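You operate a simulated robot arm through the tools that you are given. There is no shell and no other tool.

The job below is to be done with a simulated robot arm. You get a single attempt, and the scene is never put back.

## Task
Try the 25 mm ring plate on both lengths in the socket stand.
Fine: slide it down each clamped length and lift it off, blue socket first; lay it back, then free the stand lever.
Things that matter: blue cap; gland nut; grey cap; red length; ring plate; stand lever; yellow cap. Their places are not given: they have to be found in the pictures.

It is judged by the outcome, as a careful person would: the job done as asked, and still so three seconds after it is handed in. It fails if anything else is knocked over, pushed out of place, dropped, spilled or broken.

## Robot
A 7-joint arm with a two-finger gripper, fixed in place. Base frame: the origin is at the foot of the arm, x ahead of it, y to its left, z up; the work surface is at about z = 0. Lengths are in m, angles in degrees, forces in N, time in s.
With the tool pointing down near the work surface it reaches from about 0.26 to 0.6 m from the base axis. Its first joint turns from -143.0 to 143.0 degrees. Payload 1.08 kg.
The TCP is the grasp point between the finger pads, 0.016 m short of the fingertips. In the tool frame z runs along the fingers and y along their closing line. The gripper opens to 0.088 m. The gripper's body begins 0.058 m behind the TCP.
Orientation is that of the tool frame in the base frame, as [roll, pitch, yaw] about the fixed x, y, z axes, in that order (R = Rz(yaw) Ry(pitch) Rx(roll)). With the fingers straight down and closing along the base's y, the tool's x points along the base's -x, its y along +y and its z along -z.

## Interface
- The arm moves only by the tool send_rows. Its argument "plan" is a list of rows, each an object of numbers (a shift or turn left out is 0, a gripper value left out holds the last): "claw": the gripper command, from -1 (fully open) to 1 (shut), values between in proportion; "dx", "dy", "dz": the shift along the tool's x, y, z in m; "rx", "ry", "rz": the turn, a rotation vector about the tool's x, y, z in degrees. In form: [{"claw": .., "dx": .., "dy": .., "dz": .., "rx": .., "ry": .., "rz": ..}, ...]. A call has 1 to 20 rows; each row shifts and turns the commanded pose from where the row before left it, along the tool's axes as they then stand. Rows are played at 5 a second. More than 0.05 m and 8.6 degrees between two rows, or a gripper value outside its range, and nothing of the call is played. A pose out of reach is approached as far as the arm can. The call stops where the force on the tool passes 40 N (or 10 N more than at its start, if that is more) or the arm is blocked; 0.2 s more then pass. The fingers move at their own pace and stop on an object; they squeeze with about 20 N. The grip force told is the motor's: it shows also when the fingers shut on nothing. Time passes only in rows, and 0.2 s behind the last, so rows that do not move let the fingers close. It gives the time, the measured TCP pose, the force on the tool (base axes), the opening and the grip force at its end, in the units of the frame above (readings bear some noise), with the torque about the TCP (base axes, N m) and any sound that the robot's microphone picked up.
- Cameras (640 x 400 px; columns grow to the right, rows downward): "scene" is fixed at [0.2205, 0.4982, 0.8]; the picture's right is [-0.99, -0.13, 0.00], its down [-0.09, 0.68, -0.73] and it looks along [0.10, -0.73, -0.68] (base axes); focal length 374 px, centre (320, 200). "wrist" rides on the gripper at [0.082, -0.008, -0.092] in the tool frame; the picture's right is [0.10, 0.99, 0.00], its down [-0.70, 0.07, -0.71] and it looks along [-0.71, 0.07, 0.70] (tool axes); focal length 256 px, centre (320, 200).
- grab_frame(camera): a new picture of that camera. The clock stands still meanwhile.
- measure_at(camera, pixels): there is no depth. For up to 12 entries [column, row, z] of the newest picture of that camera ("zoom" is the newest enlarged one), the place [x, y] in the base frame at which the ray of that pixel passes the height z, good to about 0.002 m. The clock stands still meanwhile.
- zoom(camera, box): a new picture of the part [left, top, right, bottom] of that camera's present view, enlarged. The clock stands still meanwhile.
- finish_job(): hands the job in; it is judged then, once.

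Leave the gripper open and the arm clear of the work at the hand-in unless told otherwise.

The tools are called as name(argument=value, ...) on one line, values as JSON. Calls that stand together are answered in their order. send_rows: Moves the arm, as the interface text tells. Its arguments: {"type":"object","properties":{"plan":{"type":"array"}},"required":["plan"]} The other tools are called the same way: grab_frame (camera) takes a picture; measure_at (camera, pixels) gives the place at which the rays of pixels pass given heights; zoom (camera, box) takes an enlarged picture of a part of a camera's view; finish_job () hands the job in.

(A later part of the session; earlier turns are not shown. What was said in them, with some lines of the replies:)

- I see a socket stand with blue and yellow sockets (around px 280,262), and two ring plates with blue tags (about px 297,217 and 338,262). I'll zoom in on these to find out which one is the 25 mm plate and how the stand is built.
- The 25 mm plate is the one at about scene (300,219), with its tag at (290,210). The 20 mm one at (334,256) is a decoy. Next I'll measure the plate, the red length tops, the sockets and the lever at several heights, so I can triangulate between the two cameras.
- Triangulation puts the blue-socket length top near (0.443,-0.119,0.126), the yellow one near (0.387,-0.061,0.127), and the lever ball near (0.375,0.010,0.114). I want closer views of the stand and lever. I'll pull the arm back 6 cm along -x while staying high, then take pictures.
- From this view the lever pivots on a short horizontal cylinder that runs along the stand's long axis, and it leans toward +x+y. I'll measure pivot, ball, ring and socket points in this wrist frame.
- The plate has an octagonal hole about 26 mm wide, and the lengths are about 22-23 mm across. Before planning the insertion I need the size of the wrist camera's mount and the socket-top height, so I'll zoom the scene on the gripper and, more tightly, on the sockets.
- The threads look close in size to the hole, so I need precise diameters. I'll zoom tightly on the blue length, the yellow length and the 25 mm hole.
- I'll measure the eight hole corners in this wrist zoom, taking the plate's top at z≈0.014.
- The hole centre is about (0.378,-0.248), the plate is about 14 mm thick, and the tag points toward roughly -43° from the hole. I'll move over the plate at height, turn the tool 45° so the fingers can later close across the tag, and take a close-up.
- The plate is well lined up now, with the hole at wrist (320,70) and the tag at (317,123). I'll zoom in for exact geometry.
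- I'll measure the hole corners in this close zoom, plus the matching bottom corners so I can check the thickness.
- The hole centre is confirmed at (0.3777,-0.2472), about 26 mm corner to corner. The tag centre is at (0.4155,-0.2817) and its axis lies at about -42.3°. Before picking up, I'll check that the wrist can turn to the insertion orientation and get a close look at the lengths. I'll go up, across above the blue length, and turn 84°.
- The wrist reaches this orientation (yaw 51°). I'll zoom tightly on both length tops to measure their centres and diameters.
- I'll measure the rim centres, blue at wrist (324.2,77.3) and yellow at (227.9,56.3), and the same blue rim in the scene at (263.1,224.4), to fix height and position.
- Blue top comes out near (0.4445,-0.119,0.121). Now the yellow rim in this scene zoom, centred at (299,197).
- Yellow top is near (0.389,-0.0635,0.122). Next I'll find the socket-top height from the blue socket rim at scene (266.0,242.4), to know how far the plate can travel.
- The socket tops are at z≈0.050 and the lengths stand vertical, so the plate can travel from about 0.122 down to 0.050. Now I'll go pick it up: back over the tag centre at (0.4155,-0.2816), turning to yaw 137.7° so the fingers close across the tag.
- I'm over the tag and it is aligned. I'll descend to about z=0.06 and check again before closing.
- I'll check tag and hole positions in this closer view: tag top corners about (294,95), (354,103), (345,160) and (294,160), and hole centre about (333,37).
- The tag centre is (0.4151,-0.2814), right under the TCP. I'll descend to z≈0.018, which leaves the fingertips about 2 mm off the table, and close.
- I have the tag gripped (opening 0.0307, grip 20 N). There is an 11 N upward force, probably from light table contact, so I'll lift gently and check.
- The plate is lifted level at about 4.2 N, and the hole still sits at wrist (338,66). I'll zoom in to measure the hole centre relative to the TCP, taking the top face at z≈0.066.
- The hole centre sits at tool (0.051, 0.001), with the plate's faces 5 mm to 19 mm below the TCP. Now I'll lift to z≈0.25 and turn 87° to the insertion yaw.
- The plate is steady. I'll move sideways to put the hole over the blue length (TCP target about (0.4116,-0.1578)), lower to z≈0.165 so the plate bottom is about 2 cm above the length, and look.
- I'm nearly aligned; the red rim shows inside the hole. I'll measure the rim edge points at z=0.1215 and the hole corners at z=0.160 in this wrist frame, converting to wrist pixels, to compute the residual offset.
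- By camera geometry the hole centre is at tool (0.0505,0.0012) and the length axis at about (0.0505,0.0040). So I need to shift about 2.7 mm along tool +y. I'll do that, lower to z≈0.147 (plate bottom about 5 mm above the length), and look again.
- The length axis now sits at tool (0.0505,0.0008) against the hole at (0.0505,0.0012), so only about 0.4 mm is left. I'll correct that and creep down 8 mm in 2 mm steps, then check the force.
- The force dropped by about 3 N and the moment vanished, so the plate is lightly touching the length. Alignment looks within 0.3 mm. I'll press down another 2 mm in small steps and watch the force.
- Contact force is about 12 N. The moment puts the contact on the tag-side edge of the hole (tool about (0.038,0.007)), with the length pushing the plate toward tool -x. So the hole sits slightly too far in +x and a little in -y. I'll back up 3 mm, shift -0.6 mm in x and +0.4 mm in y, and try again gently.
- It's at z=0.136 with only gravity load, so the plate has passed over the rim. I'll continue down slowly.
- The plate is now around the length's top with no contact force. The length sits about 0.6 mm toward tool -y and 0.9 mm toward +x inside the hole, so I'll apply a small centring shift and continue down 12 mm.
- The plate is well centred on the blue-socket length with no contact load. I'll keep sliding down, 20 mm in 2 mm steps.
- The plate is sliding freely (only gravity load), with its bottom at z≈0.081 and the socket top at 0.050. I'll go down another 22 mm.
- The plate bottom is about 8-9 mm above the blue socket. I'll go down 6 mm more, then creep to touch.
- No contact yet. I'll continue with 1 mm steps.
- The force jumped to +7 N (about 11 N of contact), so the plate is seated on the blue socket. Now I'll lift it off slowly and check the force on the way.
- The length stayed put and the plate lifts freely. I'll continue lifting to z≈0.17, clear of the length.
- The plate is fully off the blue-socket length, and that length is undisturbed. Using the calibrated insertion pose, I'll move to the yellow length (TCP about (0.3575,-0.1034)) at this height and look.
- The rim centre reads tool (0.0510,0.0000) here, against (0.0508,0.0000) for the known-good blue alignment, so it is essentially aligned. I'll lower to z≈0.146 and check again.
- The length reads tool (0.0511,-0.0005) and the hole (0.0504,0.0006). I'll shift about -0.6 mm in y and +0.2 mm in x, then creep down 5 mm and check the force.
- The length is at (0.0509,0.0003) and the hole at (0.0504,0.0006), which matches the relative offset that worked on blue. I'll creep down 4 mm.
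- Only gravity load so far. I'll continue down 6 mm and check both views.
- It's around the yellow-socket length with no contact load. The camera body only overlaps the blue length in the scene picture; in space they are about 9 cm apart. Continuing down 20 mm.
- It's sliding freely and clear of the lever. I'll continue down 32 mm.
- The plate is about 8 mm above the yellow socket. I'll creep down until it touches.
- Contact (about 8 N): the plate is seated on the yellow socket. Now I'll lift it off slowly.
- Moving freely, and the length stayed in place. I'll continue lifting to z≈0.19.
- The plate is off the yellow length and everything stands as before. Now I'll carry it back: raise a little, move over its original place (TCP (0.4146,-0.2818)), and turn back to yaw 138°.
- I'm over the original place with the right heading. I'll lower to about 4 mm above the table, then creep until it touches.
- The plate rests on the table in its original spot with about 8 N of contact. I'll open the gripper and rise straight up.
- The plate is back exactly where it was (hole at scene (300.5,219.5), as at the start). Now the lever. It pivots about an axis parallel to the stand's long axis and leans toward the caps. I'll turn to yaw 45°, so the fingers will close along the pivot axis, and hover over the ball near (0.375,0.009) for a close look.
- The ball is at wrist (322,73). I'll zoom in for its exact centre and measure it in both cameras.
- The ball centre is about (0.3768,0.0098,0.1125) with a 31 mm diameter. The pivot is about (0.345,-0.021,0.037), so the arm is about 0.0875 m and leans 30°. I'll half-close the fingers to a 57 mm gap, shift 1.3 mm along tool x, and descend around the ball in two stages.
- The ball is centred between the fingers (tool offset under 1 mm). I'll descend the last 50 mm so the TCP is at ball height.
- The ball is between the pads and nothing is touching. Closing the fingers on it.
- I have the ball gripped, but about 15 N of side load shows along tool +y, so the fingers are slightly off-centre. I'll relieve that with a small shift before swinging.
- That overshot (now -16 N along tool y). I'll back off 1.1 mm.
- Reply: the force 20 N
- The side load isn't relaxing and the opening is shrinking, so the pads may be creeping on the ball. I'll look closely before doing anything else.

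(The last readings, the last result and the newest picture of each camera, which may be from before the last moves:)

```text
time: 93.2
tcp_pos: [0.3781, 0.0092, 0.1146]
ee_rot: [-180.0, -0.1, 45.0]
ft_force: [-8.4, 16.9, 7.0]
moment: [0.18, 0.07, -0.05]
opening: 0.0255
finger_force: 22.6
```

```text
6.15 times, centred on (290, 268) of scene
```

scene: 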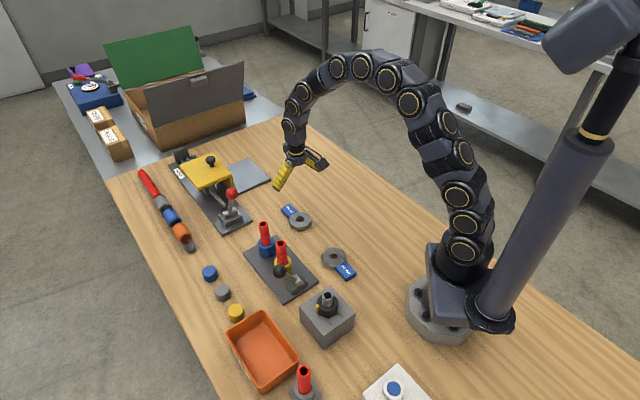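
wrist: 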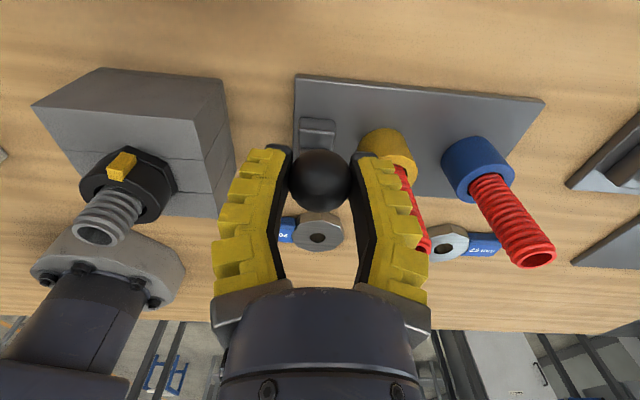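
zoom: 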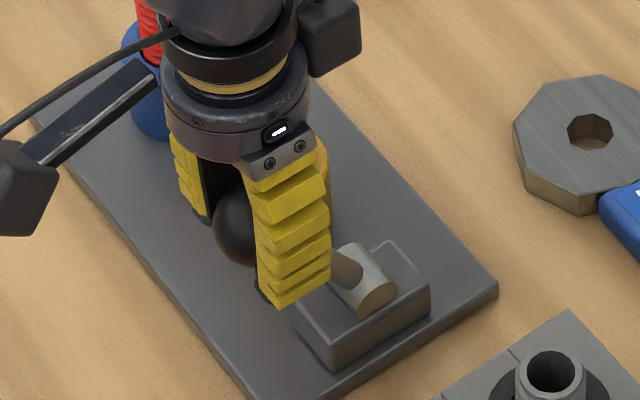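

The stand hasn't moved (its right corner is still at scene (318.8,281.8)). Gripping loads the pivot sideways, and a plain push with closed fingers avoids that. I'll let go, rise, and check that everything is unchanged.

send_rows(plan=[{"claw": -0.3}, {"claw": -0.3}, {"claw": -0.3}, {"dz": -0.015}, {"dz": -0.02}, {"dz": -0.025}, {"dz": -0.025}, {"dz": 0}])

zoom(camera="scene", box=[230, 220, 350, 310])

grab_frame(camera="wrist")

```text
time: 95.0
tcp_pos: [0.3777, 0.0083, 0.1995]
ee_rot: [180.0, 0.0, 44.9]
ft_force: [-0.7, 0.1, -0.1]
moment: [-0.01, 0.01, 0.0]
opening: 0.0613
finger_force: 2.8
```

```text
4.44 times, centred on (290, 265) of scene
```

zoom: 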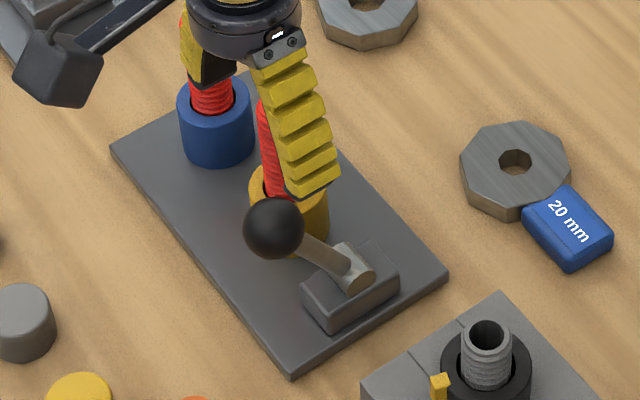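

```text
taken
```

wrist: 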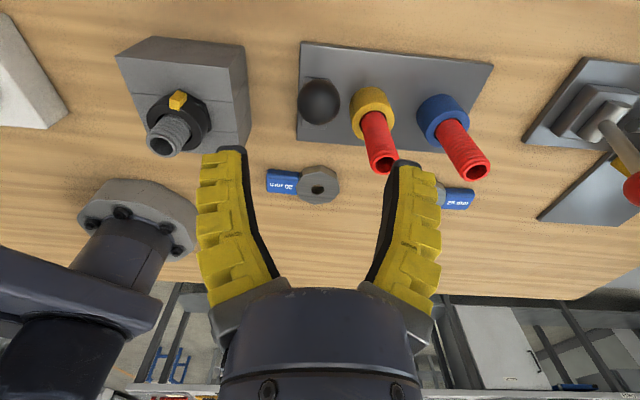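

The lever and stand are unchanged. I'll move 48 mm along tool +x to the cap side of the ball, close the fingers, and lower so the tips are at z≈0.10, beside the ball.

send_rows(plan=[{"claw": 1, "dx": 0.024, "dy": 0.0008}, {"dx": 0.024}, {"dz": 0}, {"dz": 0}, {"dz": 0.025}, {"dz": 0.025}, {"dz": 0.02}, {"dz": 0.013}, {"dz": 0}])

grab_frame(camera="wrist")

zoom(camera="scene", box=[230, 220, 350, 310])

```text
time: 97.0
tcp_pos: [0.4129, 0.0423, 0.1153]
ee_rot: [180.0, 0.0, 44.8]
ft_force: [0.8, -0.2, 0.5]
moment: [0.02, -0.01, 0.0]
opening: 0.0
finger_force: 20.3
```

```text
taken
```

wrist: 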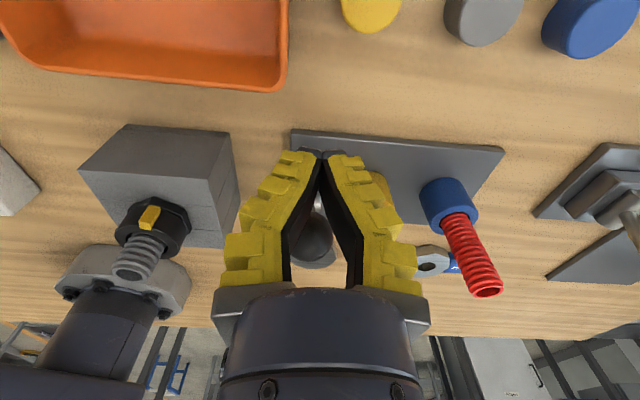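

```text
4.44 times, centred on (290, 265) of scene
```

zoom: 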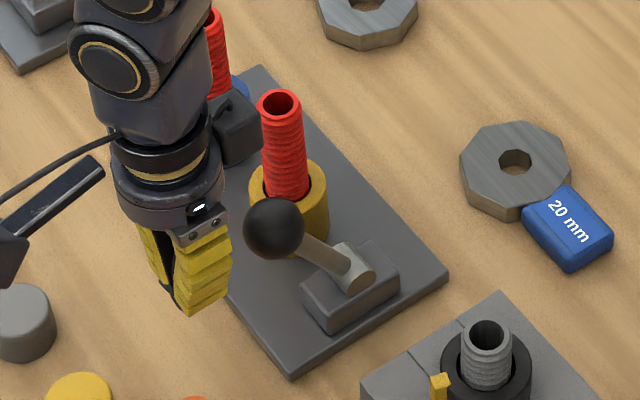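

The closed fingertips are beside the ball on the cap side. I'll centre by -1.3 mm in tool y, approach 20 mm, then push gently in 5 mm steps toward tool -x, over the pivot.

send_rows(plan=[{"dy": -0.0013}, {"dx": -0.01}, {"dx": -0.008}, {"dx": -0.004}, {"dx": -0.003}, {"dx": -0.003}, {"dx": 0}])

zoom(camera="scene", box=[230, 220, 350, 310])

```text
time: 98.6
tcp_pos: [0.3929, 0.0222, 0.1159]
ee_rot: [180.0, 0.0, 45.0]
ft_force: [-0.8, 0.1, 0.1]
moment: [0.02, 0.02, -0.03]
opening: 0.0
finger_force: 19.9
```

```text
4.44 times, centred on (290, 265) of scene
```

zoom: 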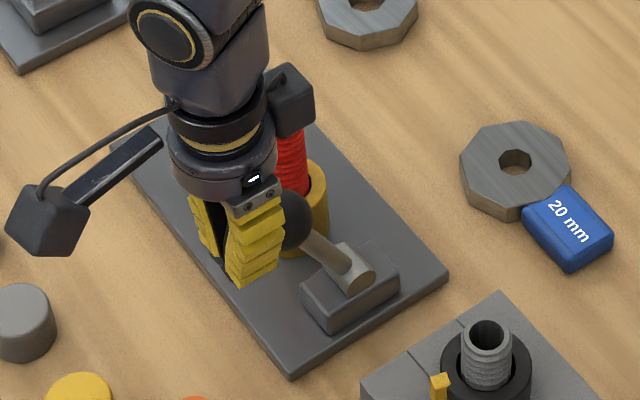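

The ball has already moved (now at about zoom (295,220)) with almost no resistance, so this direction is free. I'll keep pushing in 5 mm steps.

send_rows(plan=[{"dx": -0.005}, {"dx": -0.005}, {"dx": -0.005}, {"dx": -0.005}, {"dx": -0.005}, {"dx": -0.005}, {"dx": 0}])

zoom(camera="scene", box=[230, 220, 350, 310])

grab_frame(camera="wrist")

```text
time: 100.2
tcp_pos: [0.3703, 0.0025, 0.1169]
ee_rot: [180.0, 0.0, 44.9]
ft_force: [0.7, 1.0, 0.3]
moment: [-0.01, 0.0, 0.01]
opening: 0.0
finger_force: 21.9
```

```text
4.44 times, centred on (290, 265) of scene
```

zoom: 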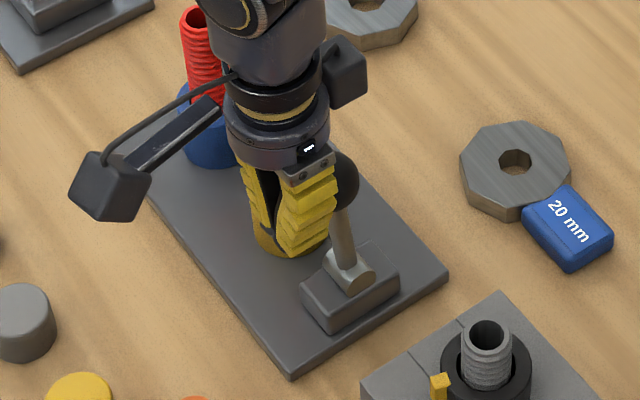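

```text
taken
```

wrist: 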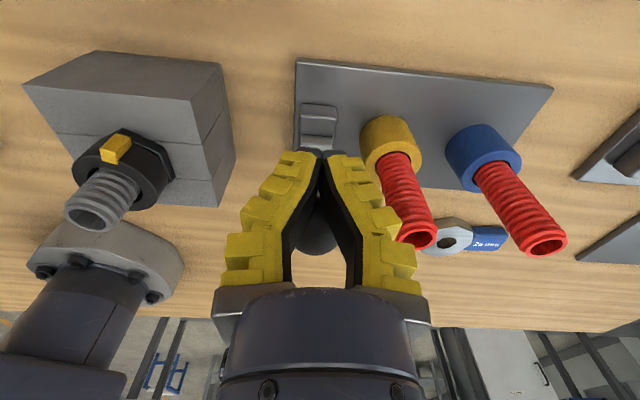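

The lever is near vertical now with low force. Continuing the push.

send_rows(plan=[{"dx": -0.005}, {"dx": -0.005}, {"dx": -0.005}, {"dx": -0.005}, {"dx": 0}])

zoom(camera="scene", box=[230, 220, 350, 310])

```text
time: 101.4
tcp_pos: [0.3562, -0.0128, 0.1165]
ee_rot: [180.0, 0.0, 44.9]
ft_force: [0.0, -0.1, 0.1]
moment: [0.04, 0.03, 0.02]
opening: 0.0001
finger_force: 22.2
```

```text
4.44 times, centred on (290, 265) of scene
```

zoom: 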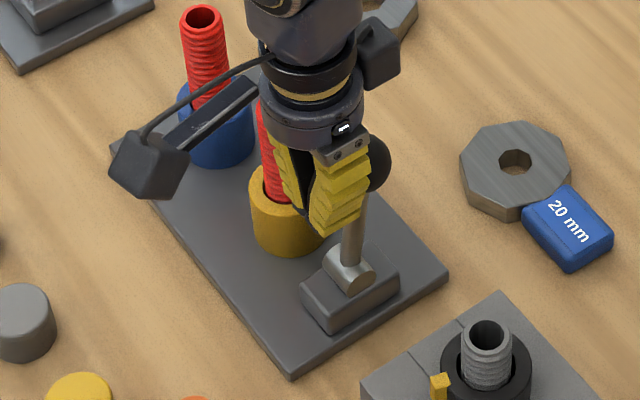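

The lever is past vertical and still moving freely. Continuing, 20 mm more.

send_rows(plan=[{"dx": -0.005}, {"dx": -0.005}, {"dx": -0.004}, {"dx": -0.003}, {"dx": -0.003}, {"dx": 0}])

zoom(camera="scene", box=[230, 220, 350, 310])

```text
time: 102.8
tcp_pos: [0.3422, -0.0267, 0.1164]
ee_rot: [180.0, -0.1, 45.0]
ft_force: [0.3, 0.6, 0.7]
moment: [-0.03, 0.0, 0.03]
opening: 0.0
finger_force: 21.7
```

```text
4.44 times, centred on (290, 265) of scene
```

zoom: 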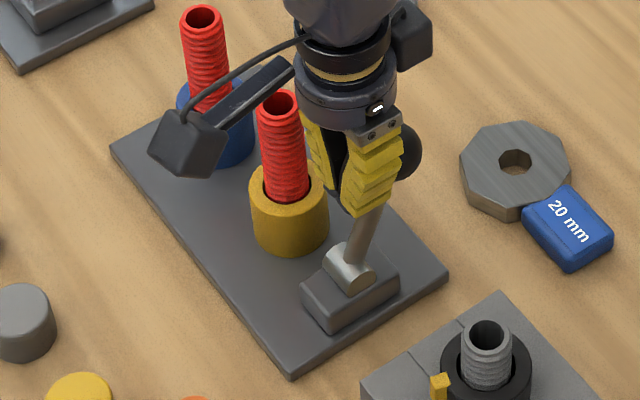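

Still free, at about -20° past vertical. I'll continue in 3 mm steps and watch for the end stop.

send_rows(plan=[{"dx": -0.003}, {"dx": -0.003}, {"dx": -0.003}, {"dx": -0.003}, {"dx": 0}])

zoom(camera="scene", box=[230, 220, 350, 310])

```text
time: 104.0
tcp_pos: [0.3348, -0.0337, 0.1159]
ee_rot: [-179.9, -0.2, 44.8]
ft_force: [13.1, 16.5, -7.0]
moment: [0.16, -0.13, -0.09]
opening: 0.0057
finger_force: 21.9
```

```text
4.44 times, centred on (290, 265) of scene
```

zoom: 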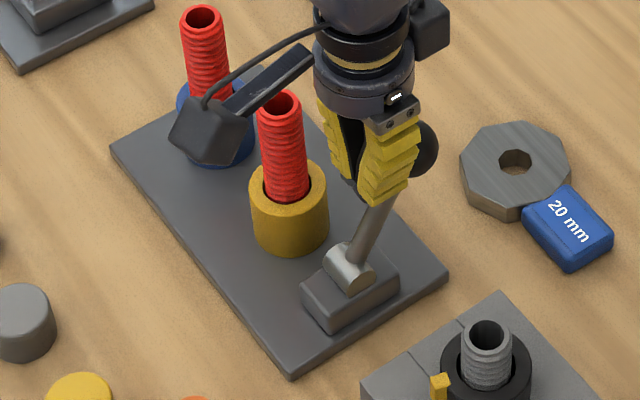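

The force rose to about 21 N along the push direction: the lever has reached its opposite end stop, mirroring the start lean. I'll back off and see whether the lever stays.

send_rows(plan=[{"dx": 0.005}, {"dx": 0.01}, {"dx": 0.01}, {"dx": 0.01}, {"dz": 0}])

zoom(camera="scene", box=[230, 220, 350, 310])

```text
time: 105.2
tcp_pos: [0.3591, -0.0097, 0.1162]
ee_rot: [179.9, 0.1, 44.8]
ft_force: [-0.6, -0.2, 0.6]
moment: [0.0, 0.0, 0.02]
opening: 0.0
finger_force: 21.7
```

```text
4.44 times, centred on (290, 265) of scene
```

zoom: 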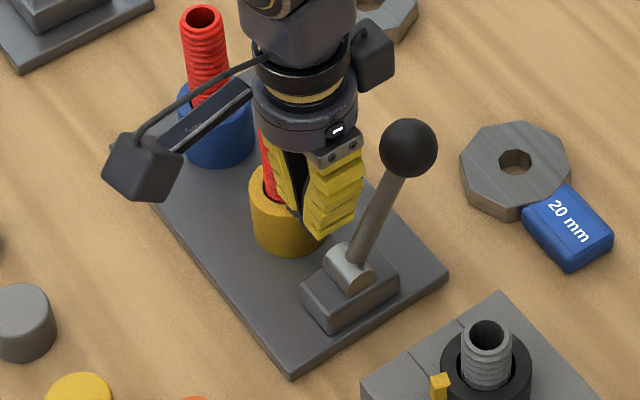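

The lever stays in the opposite position and the stand hasn't shifted. I'll go straight up, open the gripper, and check the whole scene.

send_rows(plan=[{"dz": -0.02}, {"dz": -0.03}, {"dz": -0.03}, {"dz": -0.03}, {"dz": -0.03}, {"dz": -0.03}, {"dz": -0.03}, {"claw": -1, "dx": -0.01, "dz": -0.01}, {"dx": 0}, {"dx": 0}])

grab_frame(camera="scene")

grab_frame(camera="wrist")

zoom(camera="scene", box=[200, 180, 360, 320])

```text
time: 107.4
tcp_pos: [0.3514, -0.0174, 0.3263]
ee_rot: [180.0, 0.0, 44.8]
ft_force: [-0.5, 0.4, -0.5]
moment: [0.01, 0.02, 0.01]
opening: 0.0881
finger_force: 0.1
```

```text
taken
```

scene: 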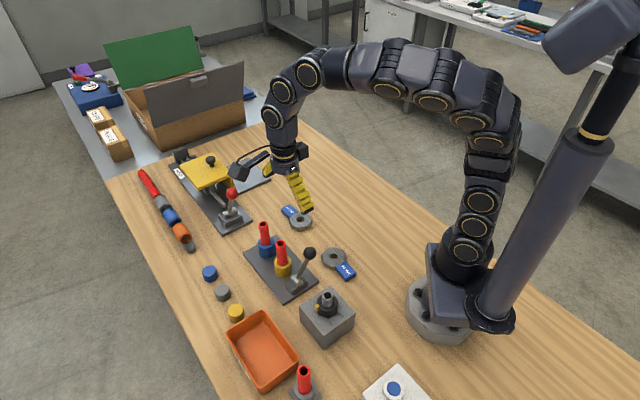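

```text
taken
```

wrist: 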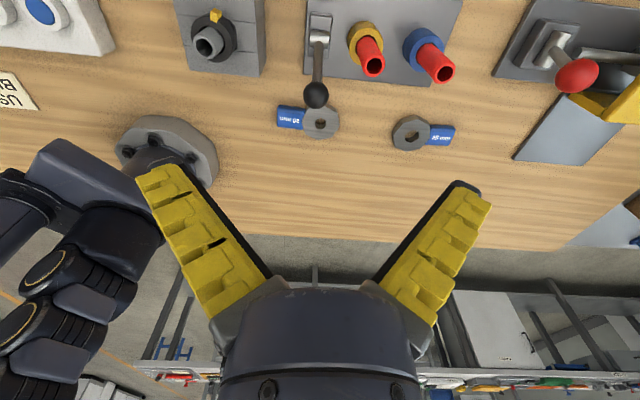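

```text
2.86 times, centred on (280, 250) of scene
```

zoom: 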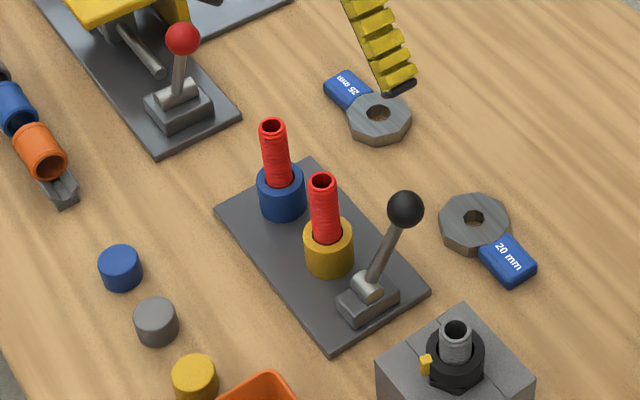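

All looks right: lengths upright, plate back in its place, lever swung over. I notice part of a written label at the wrist image's left edge (15,90), so I'll read it in case it matters.

zoom(camera="wrist", box=[0, 50, 100, 120])

zoom(camera="scene", box=[340, 340, 440, 400])

```text
5.71 times, centred on (50, 85) of wrist
```

zoom: 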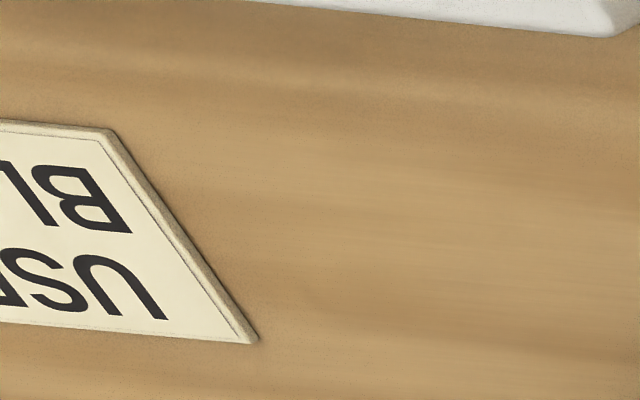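

```text
6.40 times, centred on (390, 370) of scene
```

zoom: 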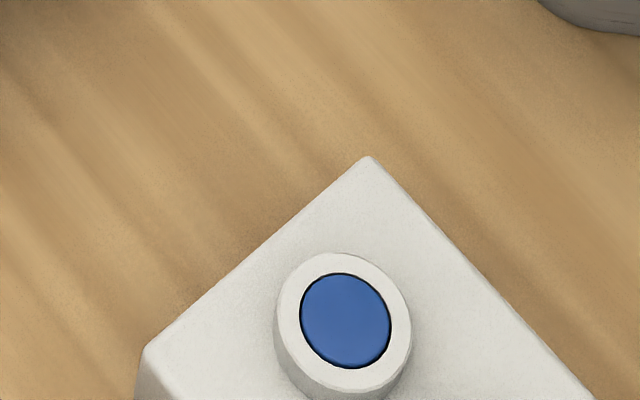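

The sign starts with "USE BL…", so I'd like to read all of it before handing in. I'll measure where it is and move the wrist camera, staying high.

measure_at(camera="wrist", pixels=[[10, 90, 0.0], [40, 12, 0.03], [208, 40, 0.1]])

```text
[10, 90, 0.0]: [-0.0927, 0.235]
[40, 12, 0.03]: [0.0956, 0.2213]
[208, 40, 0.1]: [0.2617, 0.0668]
```

The sign lies near (-0.10,0.235), beside the arm's foot. I'll shift a bit and turn the wrist 30° in the air to bring it into view.

send_rows(plan=[{"claw": -1, "dy": -0.02}, {"dy": -0.02}, {"dy": -0.02}, {"rz": 7.5}, {"rz": 7.5}, {"rz": 7.5}, {"rz": 7.5}, {"dz": 0}])

grab_frame(camera="wrist")

```text
time: 109.2
tcp_pos: [0.3089, 0.0252, 0.3259]
ee_rot: [-180.0, 0.0, 14.8]
ft_force: [-0.4, 0.0, -0.1]
moment: [0.02, 0.02, 0.05]
opening: 0.0879
finger_force: 0.1
```

```text
taken
```

wrist: 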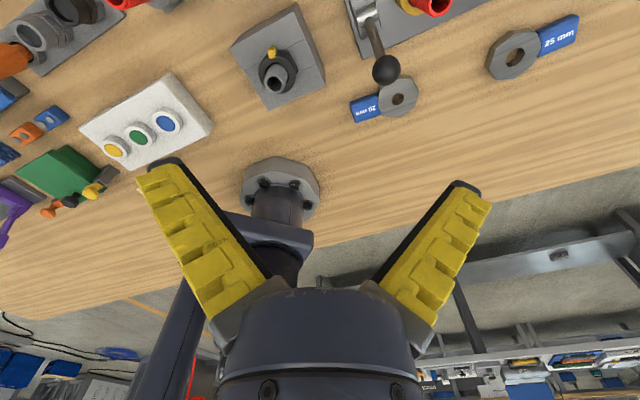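

The sign is now hidden behind the left finger, so I'll turn back about 14°.

send_rows(plan=[{"rz": -7}, {"rz": -7}, {"dz": 0}])

grab_frame(camera="wrist")

zoom(camera="wrist", box=[0, 60, 180, 260])

```text
time: 110.0
tcp_pos: [0.3087, 0.0267, 0.3257]
ee_rot: [180.0, 0.1, 29.0]
ft_force: [0.2, 0.4, 0.3]
moment: [0.03, 0.04, 0.01]
opening: 0.088
finger_force: 0.0
```

```text
taken
```

wrist: 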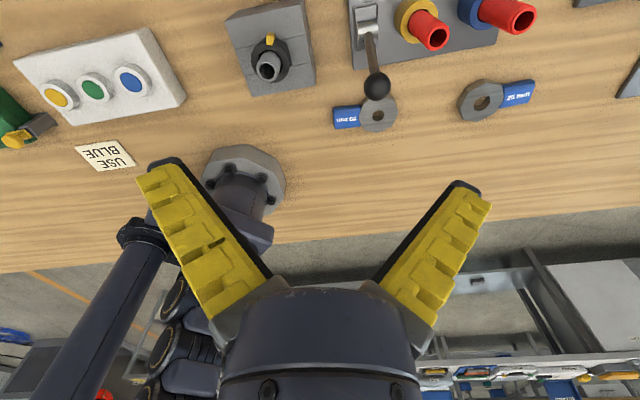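

```text
2.00 times, centred on (90, 160) of wrist
```

zoom: 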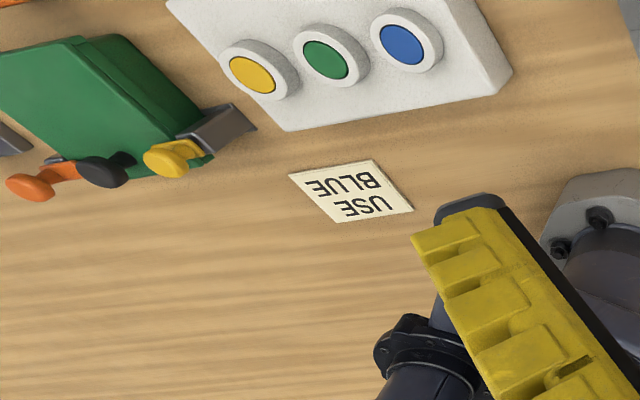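

The sign says "USE BLUE" and belongs to the three-button panel, which this job doesn't involve. The arm is high, clear and open. One last look at the stand, plate and caps before handing in.

send_rows(plan=[{"claw": -1}, {"dz": -0.01}, {"dz": 0}, {"dz": 0}])

grab_frame(camera="scene")

zoom(camera="scene", box=[200, 180, 360, 320])

```text
time: 111.0
tcp_pos: [0.3096, 0.0271, 0.3373]
ee_rot: [180.0, 0.1, 28.9]
ft_force: [-0.6, 0.1, -0.9]
moment: [0.01, 0.01, -0.03]
opening: 0.0879
finger_force: 0.2
```

```text
taken
```

scene: 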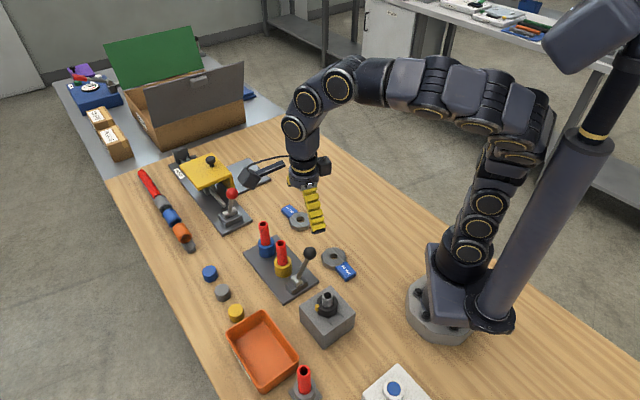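

```text
2.86 times, centred on (280, 250) of scene
```

zoom: 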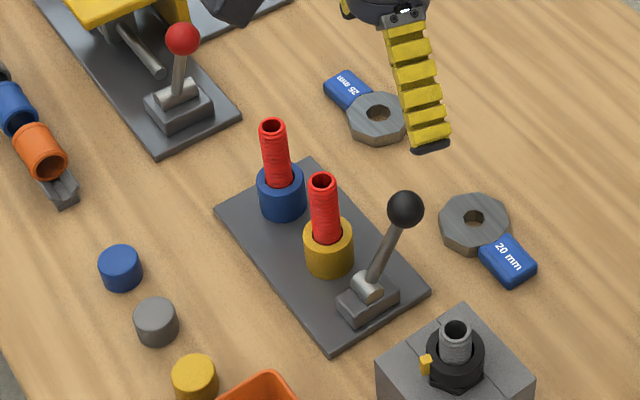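

The end state matches the request. The 25 mm plate went fully down and off the blue-socket length, then the yellow one, and it is back in its original spot. The lever is swung to its opposite stop, both lengths are upright, nothing else has moved, and the gripper is open and clear. Handing in.

finish_job()

```text
The job is handed in.
```

The job is done and handed in; I haven't seen the verdict. The 25 mm ring plate fits both lengths in the socket stand.

- **Blue socket (first):** the plate touched the length's rim on the first try. After a shift of under 1 mm it slid freely down until it sat on the socket, and lifted off cleanly.
- **Yellow socket:** it slid down to the socket and lifted off without catching.
- **Ring plate:** it is back in its original spot, facing the same way.
- **Stand lever:** I pushed it from its starting lean over to the opposite stop, where it stayed. I took that side as the free position; nothing on the stand marks it. I first tried gripping the ball, but that loaded the pivot sideways, so I let go and pushed instead.

In the last pictures both lengths were upright and the stand, caps and other parts looked unmoved. The gripper is open and the arm is clear of the work.
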